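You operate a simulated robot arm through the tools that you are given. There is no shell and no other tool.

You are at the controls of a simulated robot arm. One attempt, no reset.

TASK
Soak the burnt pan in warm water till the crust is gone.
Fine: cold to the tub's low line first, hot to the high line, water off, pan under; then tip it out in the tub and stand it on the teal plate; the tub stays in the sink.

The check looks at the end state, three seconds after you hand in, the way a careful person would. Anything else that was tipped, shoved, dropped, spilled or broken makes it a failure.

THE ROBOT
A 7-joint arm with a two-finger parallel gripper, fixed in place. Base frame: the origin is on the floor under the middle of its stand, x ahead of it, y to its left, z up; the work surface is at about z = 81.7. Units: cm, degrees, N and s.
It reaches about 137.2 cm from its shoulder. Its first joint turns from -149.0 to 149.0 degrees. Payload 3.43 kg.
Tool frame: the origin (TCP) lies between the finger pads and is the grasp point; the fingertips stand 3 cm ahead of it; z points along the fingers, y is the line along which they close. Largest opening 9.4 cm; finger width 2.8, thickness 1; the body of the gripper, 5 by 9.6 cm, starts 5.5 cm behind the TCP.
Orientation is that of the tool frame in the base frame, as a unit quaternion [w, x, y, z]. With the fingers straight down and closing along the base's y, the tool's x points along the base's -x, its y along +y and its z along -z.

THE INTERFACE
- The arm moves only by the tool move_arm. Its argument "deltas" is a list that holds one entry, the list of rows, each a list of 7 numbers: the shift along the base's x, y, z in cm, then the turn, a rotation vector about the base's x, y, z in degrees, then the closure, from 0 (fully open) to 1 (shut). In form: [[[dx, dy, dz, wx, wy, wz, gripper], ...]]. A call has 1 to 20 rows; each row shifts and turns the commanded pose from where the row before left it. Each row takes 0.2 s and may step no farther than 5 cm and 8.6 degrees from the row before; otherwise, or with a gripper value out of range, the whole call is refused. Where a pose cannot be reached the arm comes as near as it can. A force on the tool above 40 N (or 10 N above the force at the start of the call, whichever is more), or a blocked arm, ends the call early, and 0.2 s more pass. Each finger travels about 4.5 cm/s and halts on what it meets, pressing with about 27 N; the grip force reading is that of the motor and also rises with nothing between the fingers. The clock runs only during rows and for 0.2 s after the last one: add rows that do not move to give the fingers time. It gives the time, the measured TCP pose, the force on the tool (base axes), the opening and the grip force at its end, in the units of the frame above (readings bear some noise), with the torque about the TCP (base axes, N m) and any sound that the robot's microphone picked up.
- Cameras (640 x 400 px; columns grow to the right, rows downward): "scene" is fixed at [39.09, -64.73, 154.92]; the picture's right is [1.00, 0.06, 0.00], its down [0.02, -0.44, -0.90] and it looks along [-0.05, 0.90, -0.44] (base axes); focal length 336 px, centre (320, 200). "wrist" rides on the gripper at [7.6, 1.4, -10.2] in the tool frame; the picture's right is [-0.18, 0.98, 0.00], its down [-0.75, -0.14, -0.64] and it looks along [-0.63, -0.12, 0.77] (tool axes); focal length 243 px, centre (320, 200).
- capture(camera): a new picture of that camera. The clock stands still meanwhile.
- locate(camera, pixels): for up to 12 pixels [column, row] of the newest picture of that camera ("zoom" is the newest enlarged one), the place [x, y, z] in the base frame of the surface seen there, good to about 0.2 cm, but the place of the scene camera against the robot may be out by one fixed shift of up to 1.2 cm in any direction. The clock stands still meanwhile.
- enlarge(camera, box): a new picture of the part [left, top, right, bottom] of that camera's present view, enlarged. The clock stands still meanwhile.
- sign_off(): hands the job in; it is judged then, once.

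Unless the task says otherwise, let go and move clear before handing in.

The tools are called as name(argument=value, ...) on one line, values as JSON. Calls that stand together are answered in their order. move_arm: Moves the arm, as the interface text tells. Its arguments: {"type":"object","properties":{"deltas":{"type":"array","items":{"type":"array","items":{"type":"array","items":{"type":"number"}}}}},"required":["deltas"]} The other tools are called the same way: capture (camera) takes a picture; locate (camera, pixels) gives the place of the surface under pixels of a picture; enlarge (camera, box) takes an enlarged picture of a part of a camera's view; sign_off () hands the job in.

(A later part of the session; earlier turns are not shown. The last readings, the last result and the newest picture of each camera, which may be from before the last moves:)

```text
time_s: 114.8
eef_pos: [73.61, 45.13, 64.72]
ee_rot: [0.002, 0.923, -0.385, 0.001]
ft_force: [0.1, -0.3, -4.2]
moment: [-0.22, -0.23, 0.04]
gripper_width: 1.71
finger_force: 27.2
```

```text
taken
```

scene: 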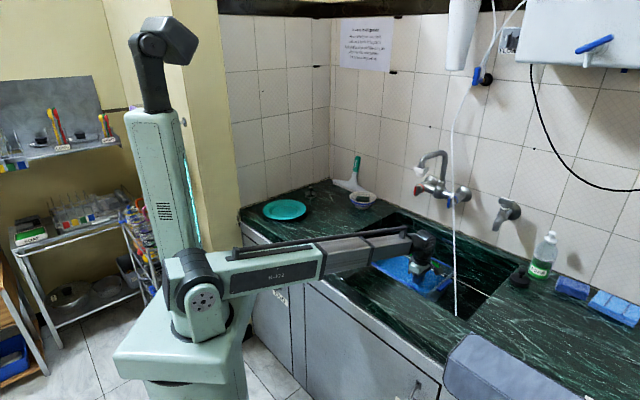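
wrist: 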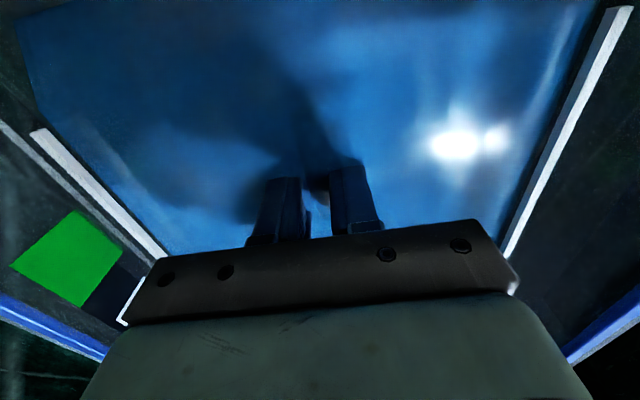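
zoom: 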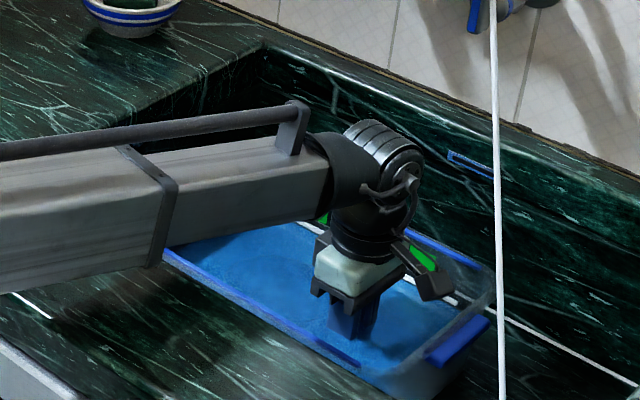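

The pan is fully under (TCP 64.7, rim about 1.4 cm below the surface) and the display still shows green. I'll hold it there to soak.

move_arm(deltas=[[[0, 0, 0, 0, 0, 0, 1], [0, 0, 0, 0, 0, 0, 1], [0, 0, 0, 0, 0, 0, 1], [0, 0, 0, 0, 0, 0, 1], [0, 0, 0, 0, 0, 0, 1], [0, 0, 0, 0, 0, 0, 1], [0, 0, 0, 0, 0, 0, 1], [0, 0, 0, 0, 0, 0, 1], [0, 0, 0, 0, 0, 0, 1], [0, 0, 0, 0, 0, 0, 1], [0, 0, 0, 0, 0, 0, 1], [0, 0, 0, 0, 0, 0, 1], [0, 0, 0, 0, 0, 0, 1], [0, 0, 0, 0, 0, 0, 1], [0, 0, 0, 0, 0, 0, 1], [0, 0, 0, 0, 0, 0, 1], [0, 0, 0, 0, 0, 0, 1], [0, 0, 0, 0, 0, 0, 1], [0, 0, 0, 0, 0, 0, 1], [0, 0, 0, 0, 0, 0, 1]]])

move_arm(deltas=[[[0, 0, 0, 0, 0, 0, 1], [0, 0, 0, 0, 0, 0, 1], [0, 0, 0, 0, 0, 0, 1], [0, 0, 0, 0, 0, 0, 1], [0, 0, 0, 0, 0, 0, 1], [0, 0, 0, 0, 0, 0, 1], [0, 0, 0, 0, 0, 0, 1], [0, 0, 0, 0, 0, 0, 1], [0, 0, 0, 0, 0, 0, 1], [0, 0, 0, 0, 0, 0, 1], [0, 0, 0, 0, 0, 0, 1], [0, 0, 0, 0, 0, 0, 1], [0, 0, 0, 0, 0, 0, 1], [0, 0, 0, 0, 0, 0, 1], [0, 0, 0, 0, 0, 0, 1], [0, 0, 0, 0, 0, 0, 1], [0, 0, 0, 0, 0, 0, 1], [0, 0, 0, 0, 0, 0, 1], [0, 0, 0, 0, 0, 0, 1], [0, 0, 0, 0, 0, 0, 1]]])

capture(camera="wrist")

enlarge(camera="scene", box=[350, 200, 470, 300])

```text
time_s: 119.0
eef_pos: [73.64, 44.97, 64.74]
ee_rot: [0.001, 0.923, -0.384, -0.001]
ft_force: [0.8, 0.3, -4.8]
moment: [-0.2, -0.24, -0.01]
gripper_width: 1.74
finger_force: 27.3
```

```text
time_s: 123.2
eef_pos: [73.69, 44.94, 64.92]
ee_rot: [0.002, 0.923, -0.384, -0.001]
ft_force: [0.4, 0.7, -4.1]
moment: [-0.24, -0.24, -0.01]
gripper_width: 1.7
finger_force: 26.5
```

```text
taken
```

wrist: 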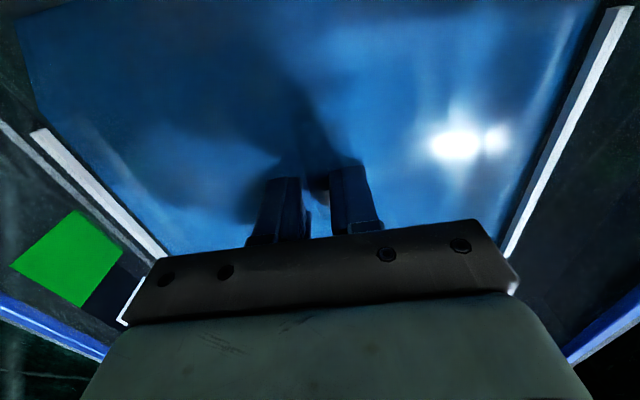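

```text
4.00 times, centred on (410, 250) of scene
```

zoom: 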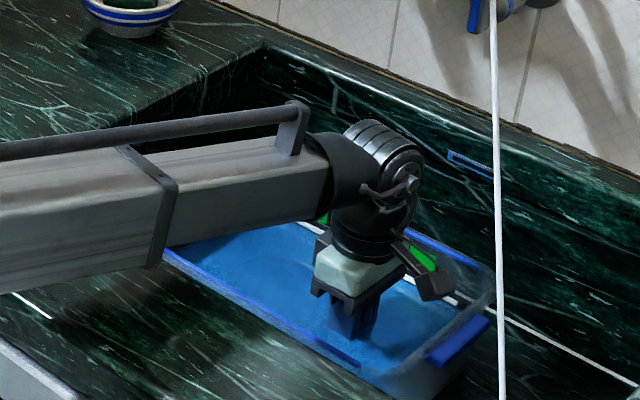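

It's still green, but the pan can't be seen through the water, so I'll give it a good long soak before checking.

move_arm(deltas=[[[0, 0, 0, 0, 0, 0, 1], [0, 0, 0, 0, 0, 0, 1], [0, 0, 0, 0, 0, 0, 1], [0, 0, 0, 0, 0, 0, 1], [0, 0, 0, 0, 0, 0, 1], [0, 0, 0, 0, 0, 0, 1], [0, 0, 0, 0, 0, 0, 1], [0, 0, 0, 0, 0, 0, 1], [0, 0, 0, 0, 0, 0, 1], [0, 0, 0, 0, 0, 0, 1], [0, 0, 0, 0, 0, 0, 1], [0, 0, 0, 0, 0, 0, 1], [0, 0, 0, 0, 0, 0, 1], [0, 0, 0, 0, 0, 0, 1], [0, 0, 0, 0, 0, 0, 1], [0, 0, 0, 0, 0, 0, 1], [0, 0, 0, 0, 0, 0, 1], [0, 0, 0, 0, 0, 0, 1], [0, 0, 0, 0, 0, 0, 1], [0, 0, 0, 0, 0, 0, 1]]])

move_arm(deltas=[[[0, 0, 0, 0, 0, 0, 1], [0, 0, 0, 0, 0, 0, 1], [0, 0, 0, 0, 0, 0, 1], [0, 0, 0, 0, 0, 0, 1], [0, 0, 0, 0, 0, 0, 1], [0, 0, 0, 0, 0, 0, 1], [0, 0, 0, 0, 0, 0, 1], [0, 0, 0, 0, 0, 0, 1], [0, 0, 0, 0, 0, 0, 1], [0, 0, 0, 0, 0, 0, 1], [0, 0, 0, 0, 0, 0, 1], [0, 0, 0, 0, 0, 0, 1], [0, 0, 0, 0, 0, 0, 1], [0, 0, 0, 0, 0, 0, 1], [0, 0, 0, 0, 0, 0, 1], [0, 0, 0, 0, 0, 0, 1], [0, 0, 0, 0, 0, 0, 1], [0, 0, 0, 0, 0, 0, 1], [0, 0, 0, 0, 0, 0, 1], [0, 0, 0, 0, 0, 0, 1]]])

move_arm(deltas=[[[0, 0, 0, 0, 0, 0, 1], [0, 0, 0, 0, 0, 0, 1], [0, 0, 0, 0, 0, 0, 1], [0, 0, 0, 0, 0, 0, 1], [0, 0, 0, 0, 0, 0, 1], [0, 0, 0, 0, 0, 0, 1], [0, 0, 0, 0, 0, 0, 1], [0, 0, 0, 0, 0, 0, 1], [0, 0, 0, 0, 0, 0, 1], [0, 0, 0, 0, 0, 0, 1], [0, 0, 0, 0, 0, 0, 1], [0, 0, 0, 0, 0, 0, 1], [0, 0, 0, 0, 0, 0, 1], [0, 0, 0, 0, 0, 0, 1], [0, 0, 0, 0, 0, 0, 1], [0, 0, 0, 0, 0, 0, 1], [0, 0, 0, 0, 0, 0, 1], [0, 0, 0, 0, 0, 0, 1], [0, 0, 0, 0, 0, 0, 1], [0, 0, 0, 0, 0, 0, 1]]])

move_arm(deltas=[[[0, 0, 0, 0, 0, 0, 1], [0, 0, 0, 0, 0, 0, 1], [0, 0, 0, 0, 0, 0, 1], [0, 0, 0, 0, 0, 0, 1], [0, 0, 0, 0, 0, 0, 1], [0, 0, 0, 0, 0, 0, 1], [0, 0, 0, 0, 0, 0, 1], [0, 0, 0, 0, 0, 0, 1], [0, 0, 0, 0, 0, 0, 1], [0, 0, 0, 0, 0, 0, 1], [0, 0, 0, 0, 0, 0, 1], [0, 0, 0, 0, 0, 0, 1], [0, 0, 0, 0, 0, 0, 1], [0, 0, 0, 0, 0, 0, 1], [0, 0, 0, 0, 0, 0, 1], [0, 0, 0, 0, 0, 0, 1], [0, 0, 0, 0, 0, 0, 1], [0, 0, 0, 0, 0, 0, 1], [0, 0, 0, 0, 0, 0, 1], [0, 0, 0, 0, 0, 0, 1]]])

capture(camera="wrist")

enlarge(camera="scene", box=[350, 200, 470, 300])

```text
time_s: 127.4
eef_pos: [73.7, 44.96, 64.77]
ee_rot: [0.002, 0.923, -0.385, 0.0]
ft_force: [0.5, 0.5, -4.7]
moment: [-0.22, -0.21, -0.03]
gripper_width: 1.72
finger_force: 26.8
```

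```text
time_s: 131.6
eef_pos: [73.68, 45.06, 64.77]
ee_rot: [0.001, 0.923, -0.384, -0.001]
ft_force: [0.7, -0.5, -4.2]
moment: [-0.22, -0.23, -0.02]
gripper_width: 1.71
finger_force: 27.0
```

```text
time_s: 135.8
eef_pos: [73.72, 44.96, 64.82]
ee_rot: [0.002, 0.923, -0.385, -0.001]
ft_force: [0.4, 0.9, -5.1]
moment: [-0.23, -0.2, 0.0]
gripper_width: 1.71
finger_force: 27.0
```

```text
time_s: 140.0
eef_pos: [73.7, 44.98, 64.71]
ee_rot: [0.002, 0.923, -0.384, 0.0]
ft_force: [0.3, 0.0, -5.5]
moment: [-0.21, -0.22, 0.02]
gripper_width: 1.75
finger_force: 26.4
```

```text
taken
```

wrist: 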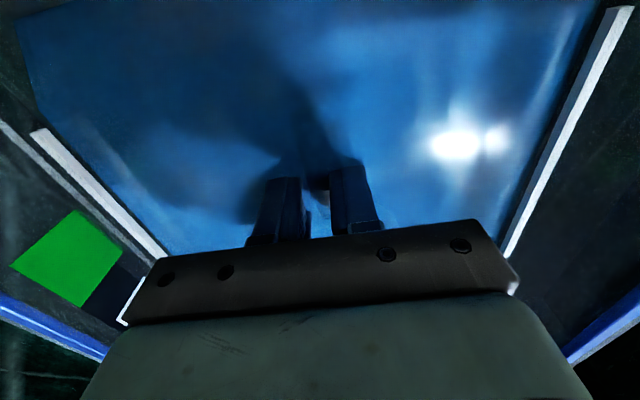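

```text
4.00 times, centred on (410, 250) of scene
```

zoom: 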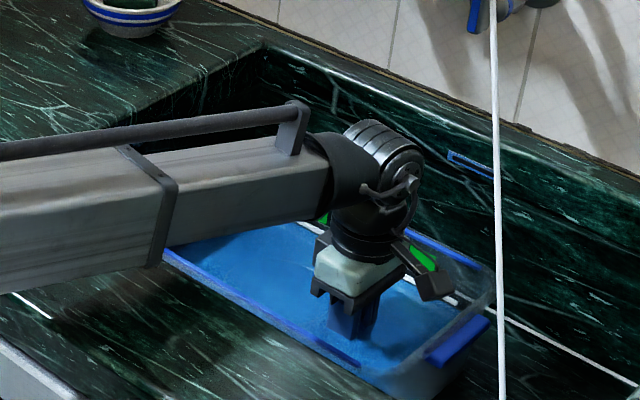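

It has soaked for about 25 s. I'll bring the pan up with a slight tilt toward me, so most of the water runs back into the tub, then look inside.

move_arm(deltas=[[[0, 0, 0.7, 3.54, -3.54, 0, 1], [0, 0, 0.7, 3.54, -3.54, 0, 1], [0, 0, 0.8, 3.54, -3.54, 0, 1], [0, 0, 0.9, 3.54, -3.54, 0, 1], [0, 0, 0.9, 3.54, -3.54, 0, 1], [0, 0, 0.9, 3.54, -3.54, 0, 1], [0, 0, 0.9, 0, 0, 0, 1], [0, 0, 1.0, 0, 0, 0, 1], [0, 0, 1.2, 0, 0, 0, 1], [0, 0, 1.2, 0, 0, 0, 1], [0, 0, 1.2, 0, 0, 0, 1], [0, 0, 1.2, 0, 0, 0, 1], [0, 0, 0, 0, 0, 0, 1]]])

capture(camera="scene")

enlarge(camera="scene", box=[350, 180, 470, 300])

capture(camera="wrist")

```text
time_s: 142.8
eef_pos: [73.71, 45.04, 76.45]
ee_rot: [-0.237, 0.892, -0.372, 0.098]
ft_force: [0.4, 0.2, -3.1]
moment: [-0.13, -0.1, 0.0]
gripper_width: 1.73
finger_force: 27.0
```

```text
taken
```

scene: 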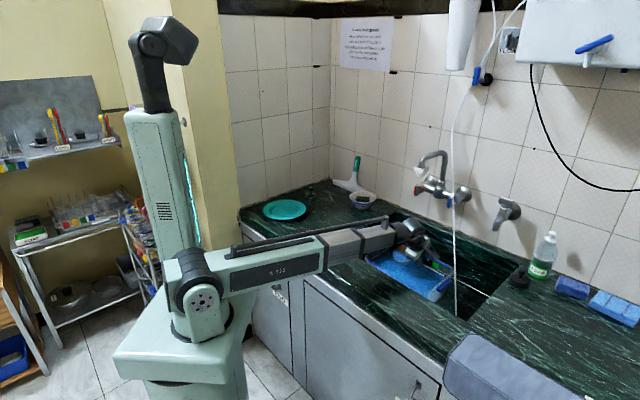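

```text
3.33 times, centred on (410, 240) of scene
```

zoom: 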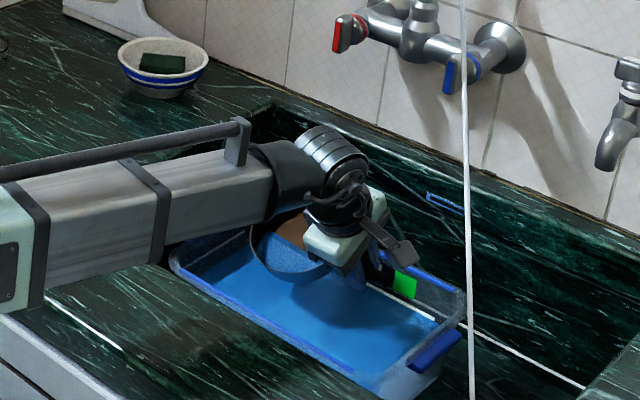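

```text
taken
```

wrist: 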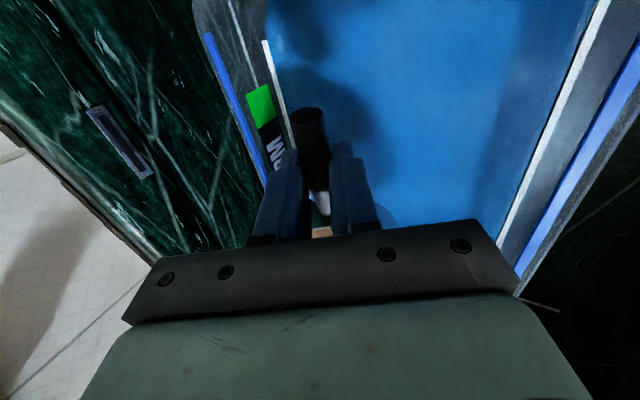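

The pan's inside now looks a lighter orange-brown at (295,235) of the zoom. I'll magnify it to see whether crust remains.

enlarge(camera="scene", box=[380, 225, 430, 270])

```text
8.89 times, centred on (405, 248) of scene
```

zoom: 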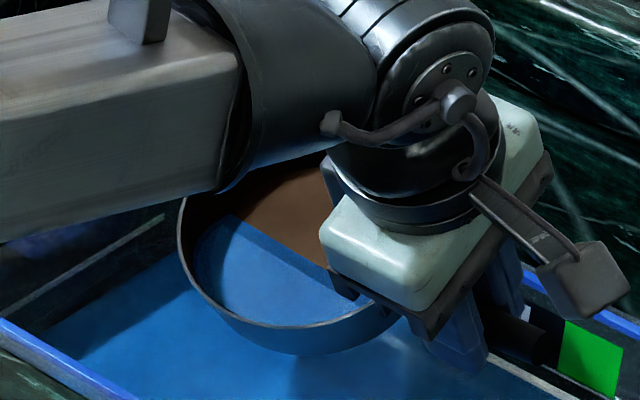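

The inside is smoother but still brown, so the crust may only be partly gone. I'll put it back under and soak it longer.

move_arm(deltas=[[[0, 0, -1.5, 0, 0, 0, 1], [0, 0, -1.5, 0, 0, 0, 1], [0, 0, -1.5, 0, 0, 0, 1], [0, 0, -1.5, 0, 0, 0, 1], [0, 0, -1.2, -2.0, 2.0, 0, 1], [0, 0, -0.9, -2.5, 2.5, 0, 1], [0, 0, -0.9, -3.54, 3.54, 0, 1], [0, 0, -0.9, -4.2, 4.2, 0, 1], [0, 0, -0.9, -4.5, 4.5, 0, 1], [0, 0, -0.8, -4.5, 4.5, 0, 1], [0, 0, 0, 0, 0, 0, 1], [0, 0, 0, 0, 0, 0, 1]]])

move_arm(deltas=[[[0, 0, 0, 0, 0, 0, 1], [0, 0, 0, 0, 0, 0, 1], [0, 0, 0, 0, 0, 0, 1], [0, 0, 0, 0, 0, 0, 1], [0, 0, 0, 0, 0, 0, 1], [0, 0, 0, 0, 0, 0, 1], [0, 0, 0, 0, 0, 0, 1], [0, 0, 0, 0, 0, 0, 1], [0, 0, 0, 0, 0, 0, 1], [0, 0, 0, 0, 0, 0, 1], [0, 0, 0, 0, 0, 0, 1], [0, 0, 0, 0, 0, 0, 1], [0, 0, 0, 0, 0, 0, 1], [0, 0, 0, 0, 0, 0, 1], [0, 0, 0, 0, 0, 0, 1], [0, 0, 0, 0, 0, 0, 1], [0, 0, 0, 0, 0, 0, 1], [0, 0, 0, 0, 0, 0, 1], [0, 0, 0, 0, 0, 0, 1], [0, 0, 0, 0, 0, 0, 1]]])

capture(camera="wrist")

enlarge(camera="scene", box=[350, 200, 470, 300])

```text
time_s: 145.4
eef_pos: [73.74, 45.1, 64.75]
ee_rot: [0.003, 0.923, -0.384, 0.0]
ft_force: [-0.4, 0.2, -4.6]
moment: [-0.21, -0.19, -0.01]
gripper_width: 1.73
finger_force: 26.6
```

```text
time_s: 149.6
eef_pos: [73.72, 44.88, 64.61]
ee_rot: [0.002, 0.923, -0.384, -0.001]
ft_force: [-0.6, -0.2, -2.0]
moment: [0.06, 0.06, -0.01]
gripper_width: 1.7
finger_force: 27.7
```

```text
taken
```

wrist: 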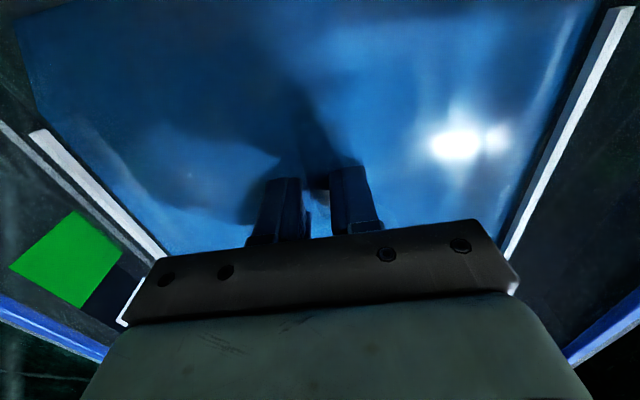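

```text
4.00 times, centred on (410, 250) of scene
```

zoom: 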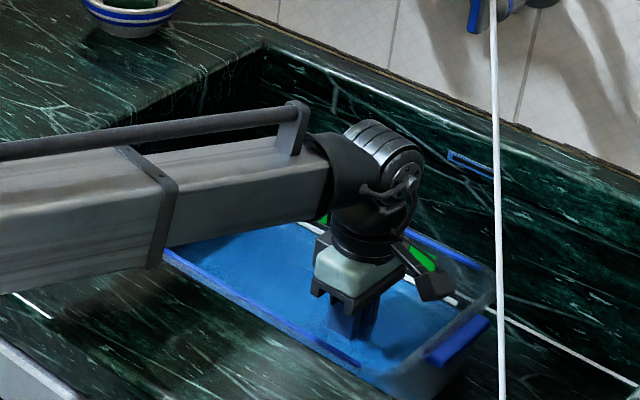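

Still warm, and the lower force suggests the pan is now resting lightly on the tub floor. I'll keep soaking.

move_arm(deltas=[[[0, 0, 0, 0, 0, 0, 1], [0, 0, 0, 0, 0, 0, 1], [0, 0, 0, 0, 0, 0, 1], [0, 0, 0, 0, 0, 0, 1], [0, 0, 0, 0, 0, 0, 1], [0, 0, 0, 0, 0, 0, 1], [0, 0, 0, 0, 0, 0, 1], [0, 0, 0, 0, 0, 0, 1], [0, 0, 0, 0, 0, 0, 1], [0, 0, 0, 0, 0, 0, 1], [0, 0, 0, 0, 0, 0, 1], [0, 0, 0, 0, 0, 0, 1], [0, 0, 0, 0, 0, 0, 1], [0, 0, 0, 0, 0, 0, 1], [0, 0, 0, 0, 0, 0, 1], [0, 0, 0, 0, 0, 0, 1], [0, 0, 0, 0, 0, 0, 1], [0, 0, 0, 0, 0, 0, 1], [0, 0, 0, 0, 0, 0, 1], [0, 0, 0, 0, 0, 0, 1]]])

move_arm(deltas=[[[0, 0, 0, 0, 0, 0, 1], [0, 0, 0, 0, 0, 0, 1], [0, 0, 0, 0, 0, 0, 1], [0, 0, 0, 0, 0, 0, 1], [0, 0, 0, 0, 0, 0, 1], [0, 0, 0, 0, 0, 0, 1], [0, 0, 0, 0, 0, 0, 1], [0, 0, 0, 0, 0, 0, 1], [0, 0, 0, 0, 0, 0, 1], [0, 0, 0, 0, 0, 0, 1], [0, 0, 0, 0, 0, 0, 1], [0, 0, 0, 0, 0, 0, 1], [0, 0, 0, 0, 0, 0, 1], [0, 0, 0, 0, 0, 0, 1], [0, 0, 0, 0, 0, 0, 1], [0, 0, 0, 0, 0, 0, 1], [0, 0, 0, 0, 0, 0, 1], [0, 0, 0, 0, 0, 0, 1], [0, 0, 0, 0, 0, 0, 1], [0, 0, 0, 0, 0, 0, 1]]])

move_arm(deltas=[[[0, 0, 0, 0, 0, 0, 1], [0, 0, 0, 0, 0, 0, 1], [0, 0, 0, 0, 0, 0, 1], [0, 0, 0, 0, 0, 0, 1], [0, 0, 0, 0, 0, 0, 1], [0, 0, 0, 0, 0, 0, 1], [0, 0, 0, 0, 0, 0, 1], [0, 0, 0, 0, 0, 0, 1], [0, 0, 0, 0, 0, 0, 1], [0, 0, 0, 0, 0, 0, 1], [0, 0, 0, 0, 0, 0, 1], [0, 0, 0, 0, 0, 0, 1], [0, 0, 0, 0, 0, 0, 1], [0, 0, 0, 0, 0, 0, 1], [0, 0, 0, 0, 0, 0, 1], [0, 0, 0, 0, 0, 0, 1], [0, 0, 0, 0, 0, 0, 1], [0, 0, 0, 0, 0, 0, 1], [0, 0, 0, 0, 0, 0, 1], [0, 0, 0, 0, 0, 0, 1]]])

move_arm(deltas=[[[0, 0, 0, 0, 0, 0, 1], [0, 0, 0, 0, 0, 0, 1], [0, 0, 0, 0, 0, 0, 1], [0, 0, 0, 0, 0, 0, 1], [0, 0, 0, 0, 0, 0, 1], [0, 0, 0, 0, 0, 0, 1], [0, 0, 0, 0, 0, 0, 1], [0, 0, 0, 0, 0, 0, 1], [0, 0, 0, 0, 0, 0, 1], [0, 0, 0, 0, 0, 0, 1], [0, 0, 0, 0, 0, 0, 1], [0, 0, 0, 0, 0, 0, 1], [0, 0, 0, 0, 0, 0, 1], [0, 0, 0, 0, 0, 0, 1], [0, 0, 0, 0, 0, 0, 1], [0, 0, 0, 0, 0, 0, 1], [0, 0, 0, 0, 0, 0, 1], [0, 0, 0, 0, 0, 0, 1], [0, 0, 0, 0, 0, 0, 1], [0, 0, 0, 0, 0, 0, 1]]])

capture(camera="wrist")

enlarge(camera="scene", box=[350, 200, 470, 300])

```text
time_s: 153.8
eef_pos: [73.62, 44.89, 64.65]
ee_rot: [0.001, 0.923, -0.384, -0.001]
ft_force: [-0.1, 0.4, -1.8]
moment: [0.06, 0.04, 0.01]
gripper_width: 1.75
finger_force: 27.1
```

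```text
time_s: 158.0
eef_pos: [73.72, 45.06, 64.7]
ee_rot: [0.001, 0.923, -0.384, -0.001]
ft_force: [0.1, 0.1, -2.5]
moment: [0.01, -0.01, -0.02]
gripper_width: 1.71
finger_force: 26.6
```

```text
time_s: 162.2
eef_pos: [73.7, 44.91, 64.68]
ee_rot: [0.002, 0.923, -0.384, -0.001]
ft_force: [0.2, -0.1, -2.4]
moment: [0.03, 0.04, -0.02]
gripper_width: 1.69
finger_force: 27.1
```

```text
time_s: 166.4
eef_pos: [73.64, 45.03, 64.67]
ee_rot: [0.002, 0.923, -0.384, -0.001]
ft_force: [-0.7, -0.2, -1.7]
moment: [0.04, 0.02, -0.02]
gripper_width: 1.74
finger_force: 26.7
```

```text
taken
```

wrist: 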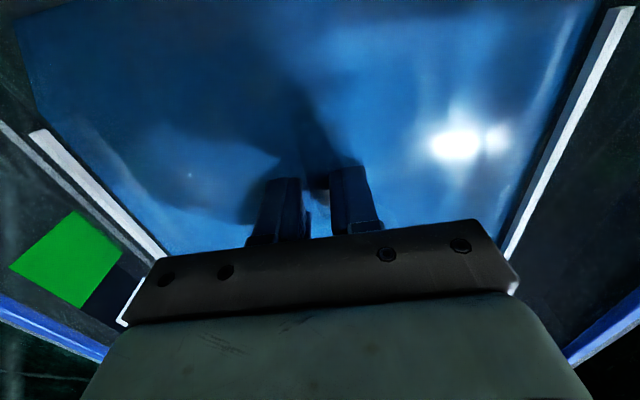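

```text
4.00 times, centred on (410, 250) of scene
```

zoom: 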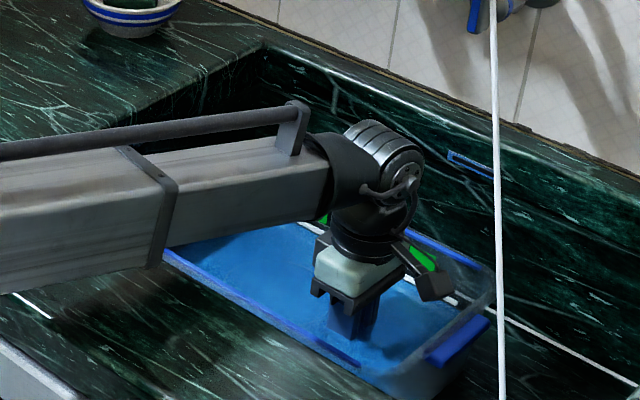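

After another 21 s or so I'll lift it again with the tilt and look inside.

move_arm(deltas=[[[0, 0, 0.7, 3.54, -3.54, 0, 1], [0, 0, 0.7, 3.54, -3.54, 0, 1], [0, 0, 0.8, 3.54, -3.54, 0, 1], [0, 0, 0.9, 3.54, -3.54, 0, 1], [0, 0, 0.9, 3.54, -3.54, 0, 1], [0, 0, 0.9, 3.54, -3.54, 0, 1], [0, 0, 0.9, 3.54, -3.54, 0, 1], [0, 0, 1.0, 3.54, -3.54, 0, 1], [0, 0, 1.2, 0, 0, 0, 1], [0, 0, 1.2, 0, 0, 0, 1], [0, 0, 1.2, 0, 0, 0, 1], [0, 0, 1.2, 0, 0, 0, 1], [0, 0, 0, 0, 0, 0, 1]]])

enlarge(camera="scene", box=[380, 225, 430, 270])

enlarge(camera="scene", box=[350, 180, 470, 300])

capture(camera="wrist")

```text
time_s: 169.2
eef_pos: [73.7, 45.09, 76.37]
ee_rot: [-0.315, 0.868, -0.362, 0.13]
ft_force: [0.3, 0.2, -1.9]
moment: [-0.1, -0.05, 0.01]
gripper_width: 1.7
finger_force: 27.1
```

```text
8.89 times, centred on (405, 248) of scene
```

zoom: 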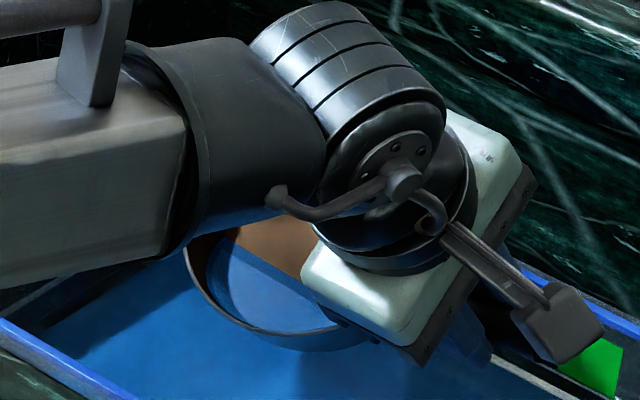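

```text
3.33 times, centred on (410, 240) of scene
```

zoom: 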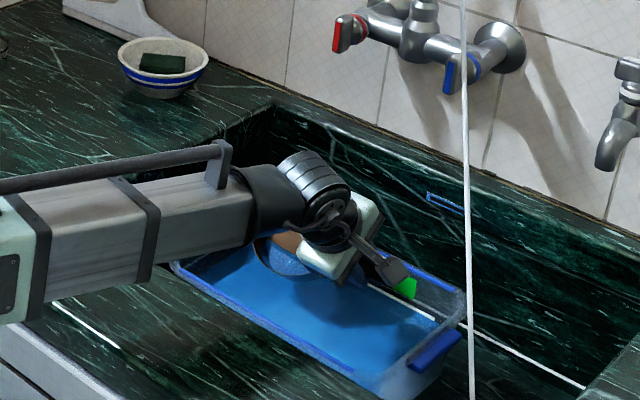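

```text
taken
```

wrist: 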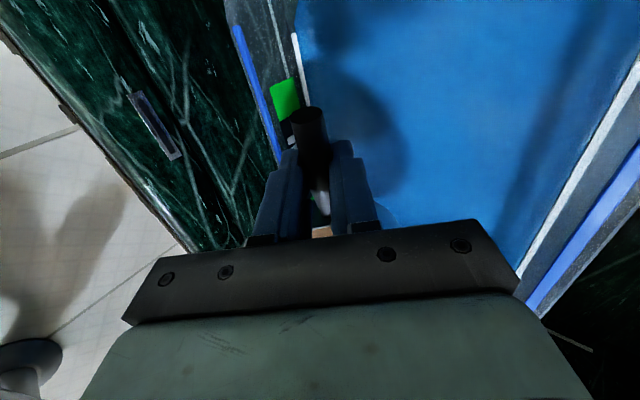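

The inside looks the same smooth tan, lighter than the original dark blotchy crust. I'll now tip the water out over the middle of the tub, rolling the pan further toward me while raising it to keep the boom clear of the counter.

move_arm(deltas=[[[0, 0, 0.6, 4.7, -4.7, 0, 1], [0, 0, 0.6, 4.7, -4.7, 0, 1], [0, 0, 0.6, 4.7, -4.7, 0, 1], [0, 0, 0, 0, 0, 0, 1], [0, 0, 0, 0, 0, 0, 1], [0, 0, 0, 0, 0, 0, 1], [0, 0, 2.8, 5.3, -5.3, 0, 1], [0, 0, 2.8, 5.3, -5.3, 0, 1], [0, 0, 2.8, 5.3, -5.3, 0, 1], [0, 0, 2.8, 5.3, -5.3, 0, 1], [0, 0, 0, 0, 0, 0, 1], [0, 0, 0, 0, 0, 0, 1]]])

capture(camera="scene")

enlarge(camera="scene", box=[350, 170, 470, 290])

capture(camera="wrist")

```text
time_s: 171.8
eef_pos: [73.83, 45.19, 88.63]
ee_rot: [-0.598, 0.703, -0.296, 0.246]
ft_force: [0.7, -0.9, -2.6]
moment: [-0.12, -0.09, 0.01]
gripper_width: 1.72
finger_force: 26.7
out of reach, approached as far as the arm can: row 9, 10
```

```text
taken
```

scene: 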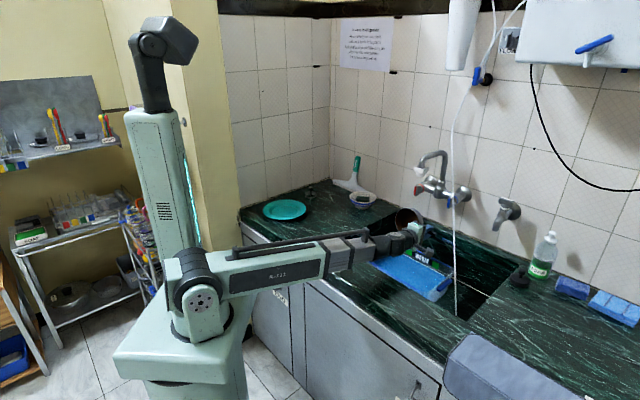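

```text
3.33 times, centred on (410, 230) of scene
```

zoom: 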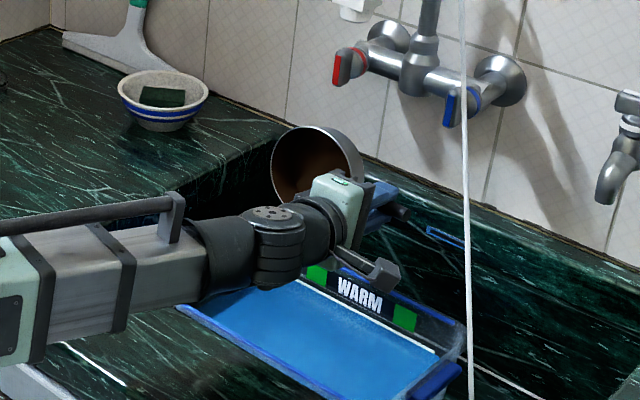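

```text
taken
```

wrist: 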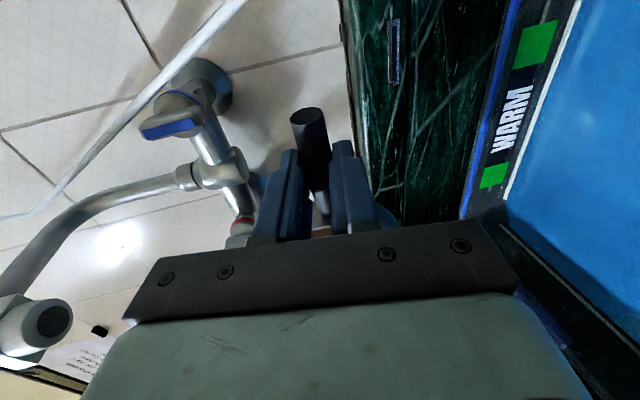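

The pan is tipped about 80° over the tub, though the last rows were at the arm's limit, and its inside is now visible at (312,165) of the zoom. I'll magnify the interior to judge the crust and any water left.

enlarge(camera="scene", box=[380, 195, 430, 235])

enlarge(camera="scene", box=[360, 225, 472, 295])

```text
10.00 times, centred on (405, 215) of scene
```

zoom: 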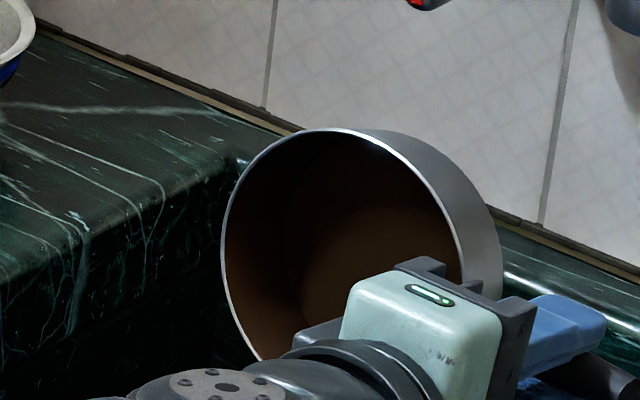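

```text
5.71 times, centred on (416, 260) of scene
```

zoom: 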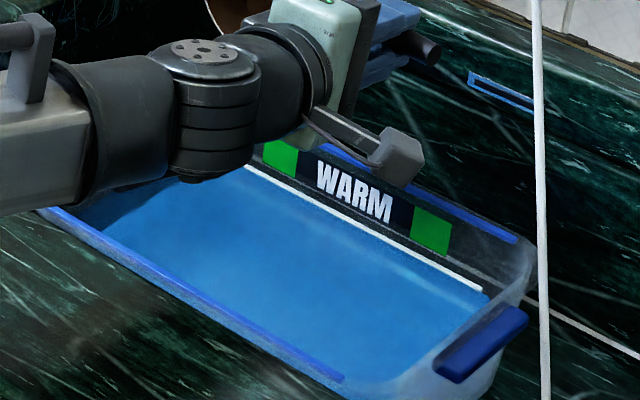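

The inside is a smooth, even brown with no water visible at the low side, and the outside is clean steel. I'll roll it back level in a better-lit spot near the sink's front to check the crust and for leftover water.

move_arm(deltas=[[[0, 0, 0, 0, 0, 0, 1], [0, 0, 0, -5.1, 5.1, 0, 1], [0, 0, 0, -5.1, 5.1, 0, 1], [0, 0, 0, -5.1, 5.1, 0, 1], [0, 0, 0, -5.1, 5.1, 0, 1], [0, 0, 0, -5.1, 5.1, 0, 1], [0, 0, 0, -5.1, 5.1, 0, 1], [0, 0, 0, -5.1, 5.1, 0, 1], [-2.1, -2.1, 0.3, -5.3, 5.3, 0, 1], [-2.1, -2.1, 0.3, -5.3, 5.3, 0, 1], [-2.1, -2.1, 0.3, -5.3, 5.3, 0, 1], [-2.1, -2.1, 0.3, -5.3, 5.3, 0, 1], [0, 0, 0, 0, 0, 0, 1]]])

capture(camera="scene")

capture(camera="wrist")

enlarge(camera="scene", box=[340, 180, 440, 260])

```text
time_s: 174.6
eef_pos: [65.41, 36.81, 89.97]
ee_rot: [0.001, 0.922, -0.387, 0.002]
ft_force: [-0.2, -0.7, -2.2]
moment: [-0.06, -0.07, 0.0]
gripper_width: 1.72
finger_force: 27.4
```

```text
taken
```

scene: 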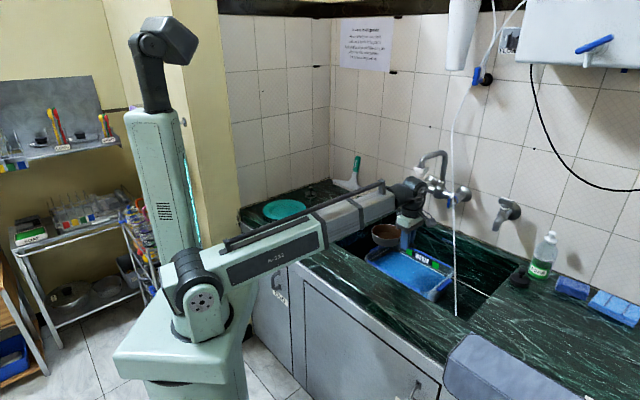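

```text
taken
```

wrist: 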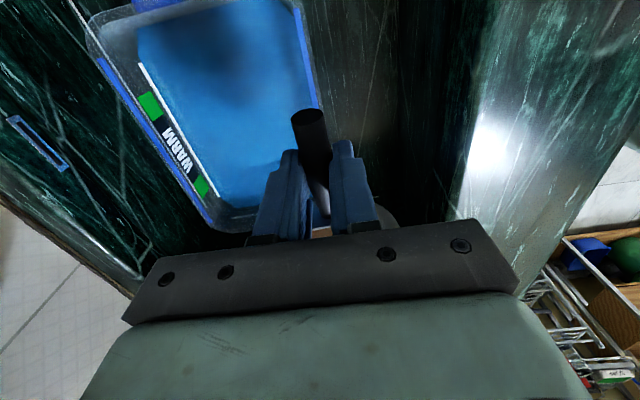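

```text
5.00 times, centred on (390, 220) of scene
```

zoom: 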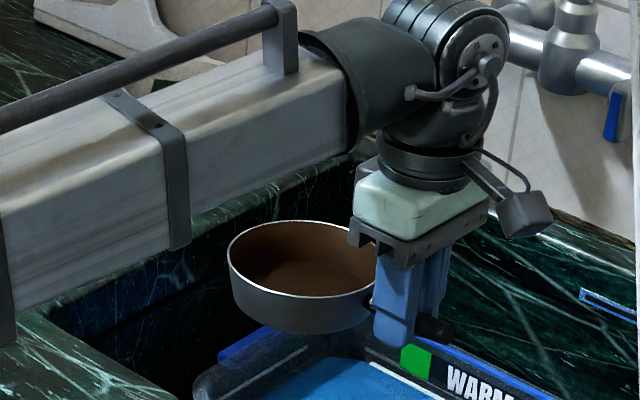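

Level now: the interior is a uniform light brown, the outside is bright steel and no water is visible. I'll zoom in closely to compare with the earlier dark, blotchy crust.

enlarge(camera="scene", box=[368, 218, 408, 250])

enlarge(camera="wrist", box=[280, 190, 400, 250])

```text
12.50 times, centred on (388, 234) of scene
```

zoom: 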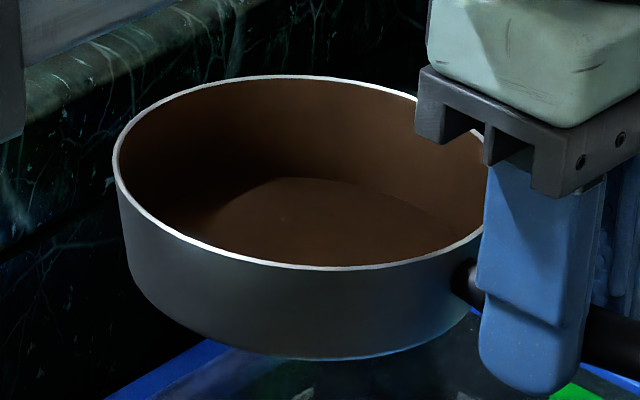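

```text
5.33 times, centred on (340, 220) of wrist
```

zoom: 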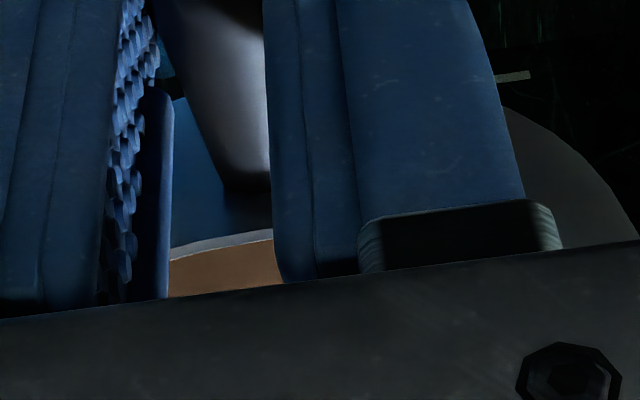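

The inside looks even and blotch-free, but I want to be sure rather than guess. I'll do one more soak and compare the colour in this same pose.

move_arm(deltas=[[[0, 0, -3.0, 0, 0, 0, 1], [0, 0, -3.0, 0, 0, 0, 1], [0, 0, -3.0, 0, 0, 0, 1], [0, 0, -3.0, 0, 0, 0, 1], [2.07, 2.07, 0, 0, 0, 0, 1], [2.07, 2.07, 0, 0, 0, 0, 1], [2.07, 2.07, 0, 0, 0, 0, 1], [2.07, 2.07, 0, 0, 0, 0, 1], [0, 0, 0, 0, 0, 0, 1]]])

enlarge(camera="scene", box=[350, 180, 470, 300])

```text
time_s: 176.6
eef_pos: [73.65, 45.2, 77.9]
ee_rot: [0.001, 0.922, -0.387, 0.003]
ft_force: [-0.1, 0.6, -1.6]
moment: [-0.04, -0.09, 0.02]
gripper_width: 1.72
finger_force: 26.9
```

```text
3.33 times, centred on (410, 240) of scene
```

zoom: 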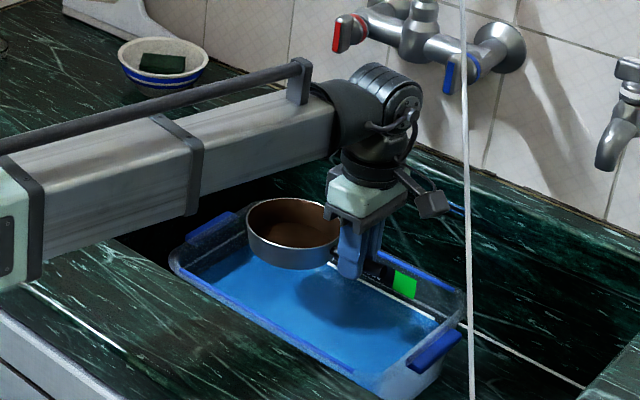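

The contrast with the first picture over the tub is plain: the smudges are gone from the outside and the inside is lighter. I'll dip it again for the extra soak.

move_arm(deltas=[[[0, 0, -2.2, 0, 0, 0, 1], [0, 0, -2.2, 0, 0, 0, 1], [0, 0, -1.5, 3.54, -3.54, 0, 1], [0, 0, -1.3, 3.54, -3.54, 0, 1], [0, 0, -1.1, 3.54, -3.54, 0, 1], [0, 0, -0.9, 3.54, -3.54, 0, 1], [0, 0, -0.7, 0, 0, 0, 1], [0, 0, -0.5, 0, 0, 0, 1], [0, 0, -0.6, -3.54, 3.54, 0, 1], [0, 0, -0.6, -3.54, 3.54, 0, 1], [0, 0, -0.6, -3.54, 3.54, 0, 1], [0, 0, -0.6, -3.54, 3.54, 0, 1], [0, 0, -0.3, 0, 0, 0, 1], [0, 0, 0, 0, 0, 0, 1]]])

move_arm(deltas=[[[0, 0, 0, 0, 0, 0, 1], [0, 0, 0, 0, 0, 0, 1], [0, 0, 0, 0, 0, 0, 1], [0, 0, 0, 0, 0, 0, 1], [0, 0, 0, 0, 0, 0, 1], [0, 0, 0, 0, 0, 0, 1], [0, 0, 0, 0, 0, 0, 1], [0, 0, 0, 0, 0, 0, 1], [0, 0, 0, 0, 0, 0, 1], [0, 0, 0, 0, 0, 0, 1], [0, 0, 0, 0, 0, 0, 1], [0, 0, 0, 0, 0, 0, 1], [0, 0, 0, 0, 0, 0, 1], [0, 0, 0, 0, 0, 0, 1], [0, 0, 0, 0, 0, 0, 1], [0, 0, 0, 0, 0, 0, 1], [0, 0, 0, 0, 0, 0, 1], [0, 0, 0, 0, 0, 0, 1], [0, 0, 0, 0, 0, 0, 1], [0, 0, 0, 0, 0, 0, 1]]])

move_arm(deltas=[[[0, 0, 0, 0, 0, 0, 1], [0, 0, 0, 0, 0, 0, 1], [0, 0, 0, 0, 0, 0, 1], [0, 0, 0, 0, 0, 0, 1], [0, 0, 0, 0, 0, 0, 1], [0, 0, 0, 0, 0, 0, 1], [0, 0, 0, 0, 0, 0, 1], [0, 0, 0, 0, 0, 0, 1], [0, 0, 0, 0, 0, 0, 1], [0, 0, 0, 0, 0, 0, 1], [0, 0, 0, 0, 0, 0, 1], [0, 0, 0, 0, 0, 0, 1], [0, 0, 0, 0, 0, 0, 1], [0, 0, 0, 0, 0, 0, 1], [0, 0, 0, 0, 0, 0, 1], [0, 0, 0, 0, 0, 0, 1], [0, 0, 0, 0, 0, 0, 1], [0, 0, 0, 0, 0, 0, 1], [0, 0, 0, 0, 0, 0, 1], [0, 0, 0, 0, 0, 0, 1]]])

move_arm(deltas=[[[0, 0, 0, 0, 0, 0, 1], [0, 0, 0, 0, 0, 0, 1], [0, 0, 0, 0, 0, 0, 1], [0, 0, 0, 0, 0, 0, 1], [0, 0, 0, 0, 0, 0, 1], [0, 0, 0, 0, 0, 0, 1], [0, 0, 0, 0, 0, 0, 1], [0, 0, 0, 0, 0, 0, 1], [0, 0, 0, 0, 0, 0, 1], [0, 0, 0, 0, 0, 0, 1], [0, 0, 0, 0, 0, 0, 1], [0, 0, 0, 0, 0, 0, 1], [0, 0, 0, 0, 0, 0, 1], [0, 0, 0, 0, 0, 0, 1], [0, 0, 0, 0, 0, 0, 1], [0, 0, 0, 0, 0, 0, 1], [0, 0, 0, 0, 0, 0, 1], [0, 0, 0, 0, 0, 0, 1], [0, 0, 0, 0, 0, 0, 1], [0, 0, 0, 0, 0, 0, 1]]])

move_arm(deltas=[[[0, 0, 0, 0, 0, 0, 1], [0, 0, 0, 0, 0, 0, 1], [0, 0, 0, 0, 0, 0, 1], [0, 0, 0, 0, 0, 0, 1], [0, 0, 0, 0, 0, 0, 1], [0, 0, 0, 0, 0, 0, 1], [0, 0, 0, 0, 0, 0, 1], [0, 0, 0, 0, 0, 0, 1], [0, 0, 0, 0, 0, 0, 1], [0, 0, 0, 0, 0, 0, 1], [0, 0, 0, 0, 0, 0, 1], [0, 0, 0, 0, 0, 0, 1], [0, 0, 0, 0, 0, 0, 1], [0, 0, 0, 0, 0, 0, 1], [0, 0, 0, 0, 0, 0, 1], [0, 0, 0, 0, 0, 0, 1], [0, 0, 0, 0, 0, 0, 1], [0, 0, 0, 0, 0, 0, 1], [0, 0, 0, 0, 0, 0, 1], [0, 0, 0, 0, 0, 0, 1]]])

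enlarge(camera="scene", box=[350, 200, 470, 300])

```text
time_s: 179.6
eef_pos: [73.72, 45.03, 64.78]
ee_rot: [0.0, 0.922, -0.387, 0.002]
ft_force: [-0.3, 0.0, -1.4]
moment: [0.12, 0.15, 0.05]
gripper_width: 1.71
finger_force: 26.5
```

```text
time_s: 183.8
eef_pos: [73.87, 44.99, 64.84]
ee_rot: [0.0, 0.922, -0.387, 0.003]
ft_force: [-0.1, 0.1, -3.4]
moment: [0.0, -0.04, 0.04]
gripper_width: 1.75
finger_force: 26.9
```

```text
time_s: 188.0
eef_pos: [73.68, 45.15, 64.83]
ee_rot: [0.0, 0.922, -0.386, 0.003]
ft_force: [-0.7, 0.2, -1.7]
moment: [-0.01, 0.01, 0.01]
gripper_width: 1.7
finger_force: 26.7
```

```text
time_s: 192.2
eef_pos: [73.75, 45.04, 64.76]
ee_rot: [0.001, 0.922, -0.387, 0.002]
ft_force: [0.5, -0.2, -1.9]
moment: [-0.02, -0.02, -0.01]
gripper_width: 1.71
finger_force: 26.8
```

```text
time_s: 196.4
eef_pos: [73.83, 45.08, 64.79]
ee_rot: [0.0, 0.922, -0.387, 0.003]
ft_force: [-0.1, 0.0, -3.1]
moment: [0.03, 0.02, 0.02]
gripper_width: 1.74
finger_force: 27.4
```

```text
4.00 times, centred on (410, 250) of scene
```

zoom: 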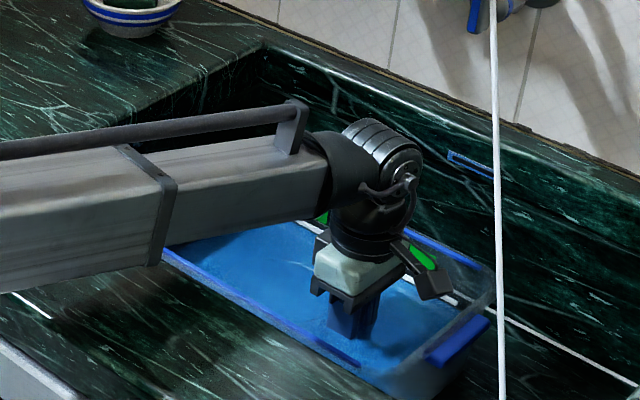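

Another 18 s or so is done and the display is still green. I'll add a little more time, then lift and tip it out the same way.

move_arm(deltas=[[[0, 0, 0, 0, 0, 0, 1], [0, 0, 0, 0, 0, 0, 1], [0, 0, 0, 0, 0, 0, 1], [0, 0, 0, 0, 0, 0, 1], [0, 0, 0, 0, 0, 0, 1], [0, 0, 0, 0, 0, 0, 1], [0, 0, 0, 0, 0, 0, 1], [0, 0, 0, 0, 0, 0, 1], [0, 0, 0, 0, 0, 0, 1], [0, 0, 0, 0, 0, 0, 1], [0, 0, 0, 0, 0, 0, 1], [0, 0, 0, 0, 0, 0, 1], [0, 0, 0, 0, 0, 0, 1], [0, 0, 0, 0, 0, 0, 1], [0, 0, 0, 0, 0, 0, 1], [0, 0, 0, 0, 0, 0, 1], [0, 0, 0, 0, 0, 0, 1], [0, 0, 0, 0, 0, 0, 1], [0, 0, 0, 0, 0, 0, 1], [0, 0, 0, 0, 0, 0, 1]]])

move_arm(deltas=[[[0, 0, 0, 0, 0, 0, 1], [0, 0, 0, 0, 0, 0, 1], [0, 0, 0, 0, 0, 0, 1], [0, 0, 0, 0, 0, 0, 1], [0, 0, 0, 0, 0, 0, 1], [0, 0, 0, 0, 0, 0, 1], [0, 0, 0, 0, 0, 0, 1], [0, 0, 0, 0, 0, 0, 1], [0, 0, 0, 0, 0, 0, 1], [0, 0, 0, 0, 0, 0, 1], [0, 0, 0, 0, 0, 0, 1], [0, 0, 0, 0, 0, 0, 1], [0, 0, 0, 0, 0, 0, 1], [0, 0, 0, 0, 0, 0, 1], [0, 0, 0, 0, 0, 0, 1], [0, 0, 0, 0, 0, 0, 1], [0, 0, 0, 0, 0, 0, 1], [0, 0, 0, 0, 0, 0, 1], [0, 0, 0, 0, 0, 0, 1], [0, 0, 0, 0, 0, 0, 1]]])

move_arm(deltas=[[[0, 0, 0.7, 3.54, -3.54, 0, 1], [0, 0, 0.7, 3.54, -3.54, 0, 1], [0, 0, 0.8, 3.54, -3.54, 0, 1], [0, 0, 0.9, 3.54, -3.54, 0, 1], [0, 0, 0.9, 3.54, -3.54, 0, 1], [0, 0, 0.9, 3.54, -3.54, 0, 1], [0, 0, 0.9, 3.54, -3.54, 0, 1], [0, 0, 1.0, 3.54, -3.54, 0, 1], [0, 0, 1.2, 0, 0, 0, 1], [0, 0, 1.2, 0, 0, 0, 1], [0, 0, 1.2, 0, 0, 0, 1], [0, 0, 1.2, 0, 0, 0, 1], [0, 0, 0, 0, 0, 0, 1], [0, 0, 0, 0, 0, 0, 1], [0, 0, 0, 0, 0, 0, 1]]])

enlarge(camera="scene", box=[380, 225, 430, 270])

```text
time_s: 200.6
eef_pos: [73.77, 45.17, 64.75]
ee_rot: [0.0, 0.922, -0.388, 0.003]
ft_force: [0.9, 0.6, -2.5]
moment: [-0.01, 0.01, 0.02]
gripper_width: 1.71
finger_force: 27.1
```

```text
time_s: 204.8
eef_pos: [73.74, 45.08, 64.82]
ee_rot: [0.0, 0.922, -0.386, 0.003]
ft_force: [0.4, -1.0, -1.1]
moment: [0.02, 0.01, 0.02]
gripper_width: 1.7
finger_force: 26.9
```

```text
time_s: 208.0
eef_pos: [73.66, 45.08, 76.43]
ee_rot: [-0.317, 0.865, -0.364, 0.133]
ft_force: [-1.0, -0.4, -1.7]
moment: [-0.13, -0.05, -0.02]
gripper_width: 1.68
finger_force: 27.1
```

```text
8.89 times, centred on (405, 248) of scene
```

zoom: 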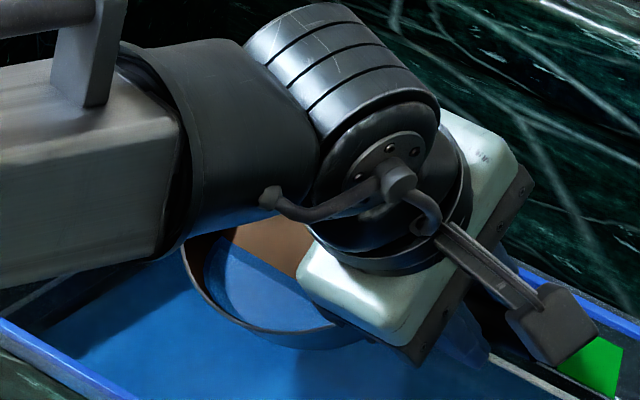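

The interior is the same tan as at the second check, in the same pose, so it is no longer changing and I take the crust as gone. Now I'll tip it out over the tub again, a little higher and steeper than before.

move_arm(deltas=[[[0, 0, 0.6, 4.7, -4.7, 0, 1], [0, 0, 0.6, 4.7, -4.7, 0, 1], [0, 0, 0.6, 4.7, -4.7, 0, 1], [0, 0, 0, 0, 0, 0, 1], [0, 0, 0, 0, 0, 0, 1], [0, 0, 0, 0, 0, 0, 1], [0, 0, 2.8, 2.9, -2.9, 0, 1], [0, 0, 2.8, 2.9, -2.9, 0, 1], [0, 0, 2.8, 2.9, -2.9, 0, 1], [0, 0, 2.8, 2.9, -2.9, 0, 1], [0, 0, 2.8, 2.9, -2.9, 0, 1], [0, 0, 1.5, 1.4, -1.4, 0, 1], [0, 0, 0, 0, 0, 0, 1], [0, 0, 0, 0, 0, 0, 1], [0, 0, 0, 0, 0, 0, 1], [0, 0, 0, 0, 0, 0, 1], [0, 0, 0, 0, 0, 0, 1]]])

enlarge(camera="scene", box=[380, 180, 440, 230])

enlarge(camera="scene", box=[340, 150, 480, 300])

```text
time_s: 211.6
eef_pos: [73.76, 45.3, 93.56]
ee_rot: [-0.611, 0.692, -0.292, 0.251]
ft_force: [0.7, -0.4, -1.1]
moment: [-0.13, -0.05, 0.0]
gripper_width: 1.73
finger_force: 27.1
```

```text
8.00 times, centred on (410, 205) of scene
```

zoom: 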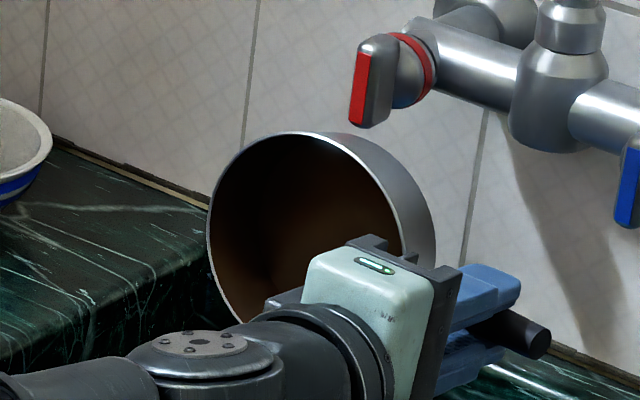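

```text
2.67 times, centred on (410, 225) of scene
```

zoom: 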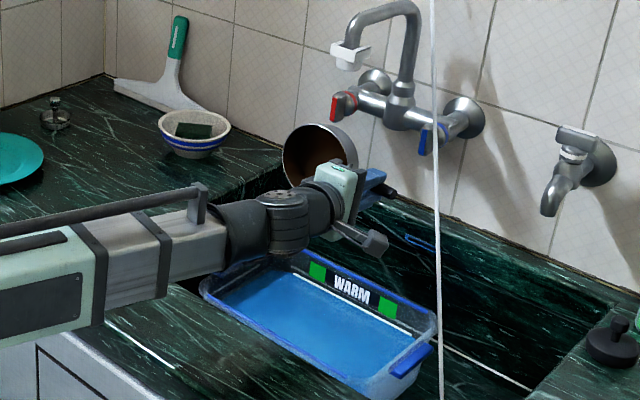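

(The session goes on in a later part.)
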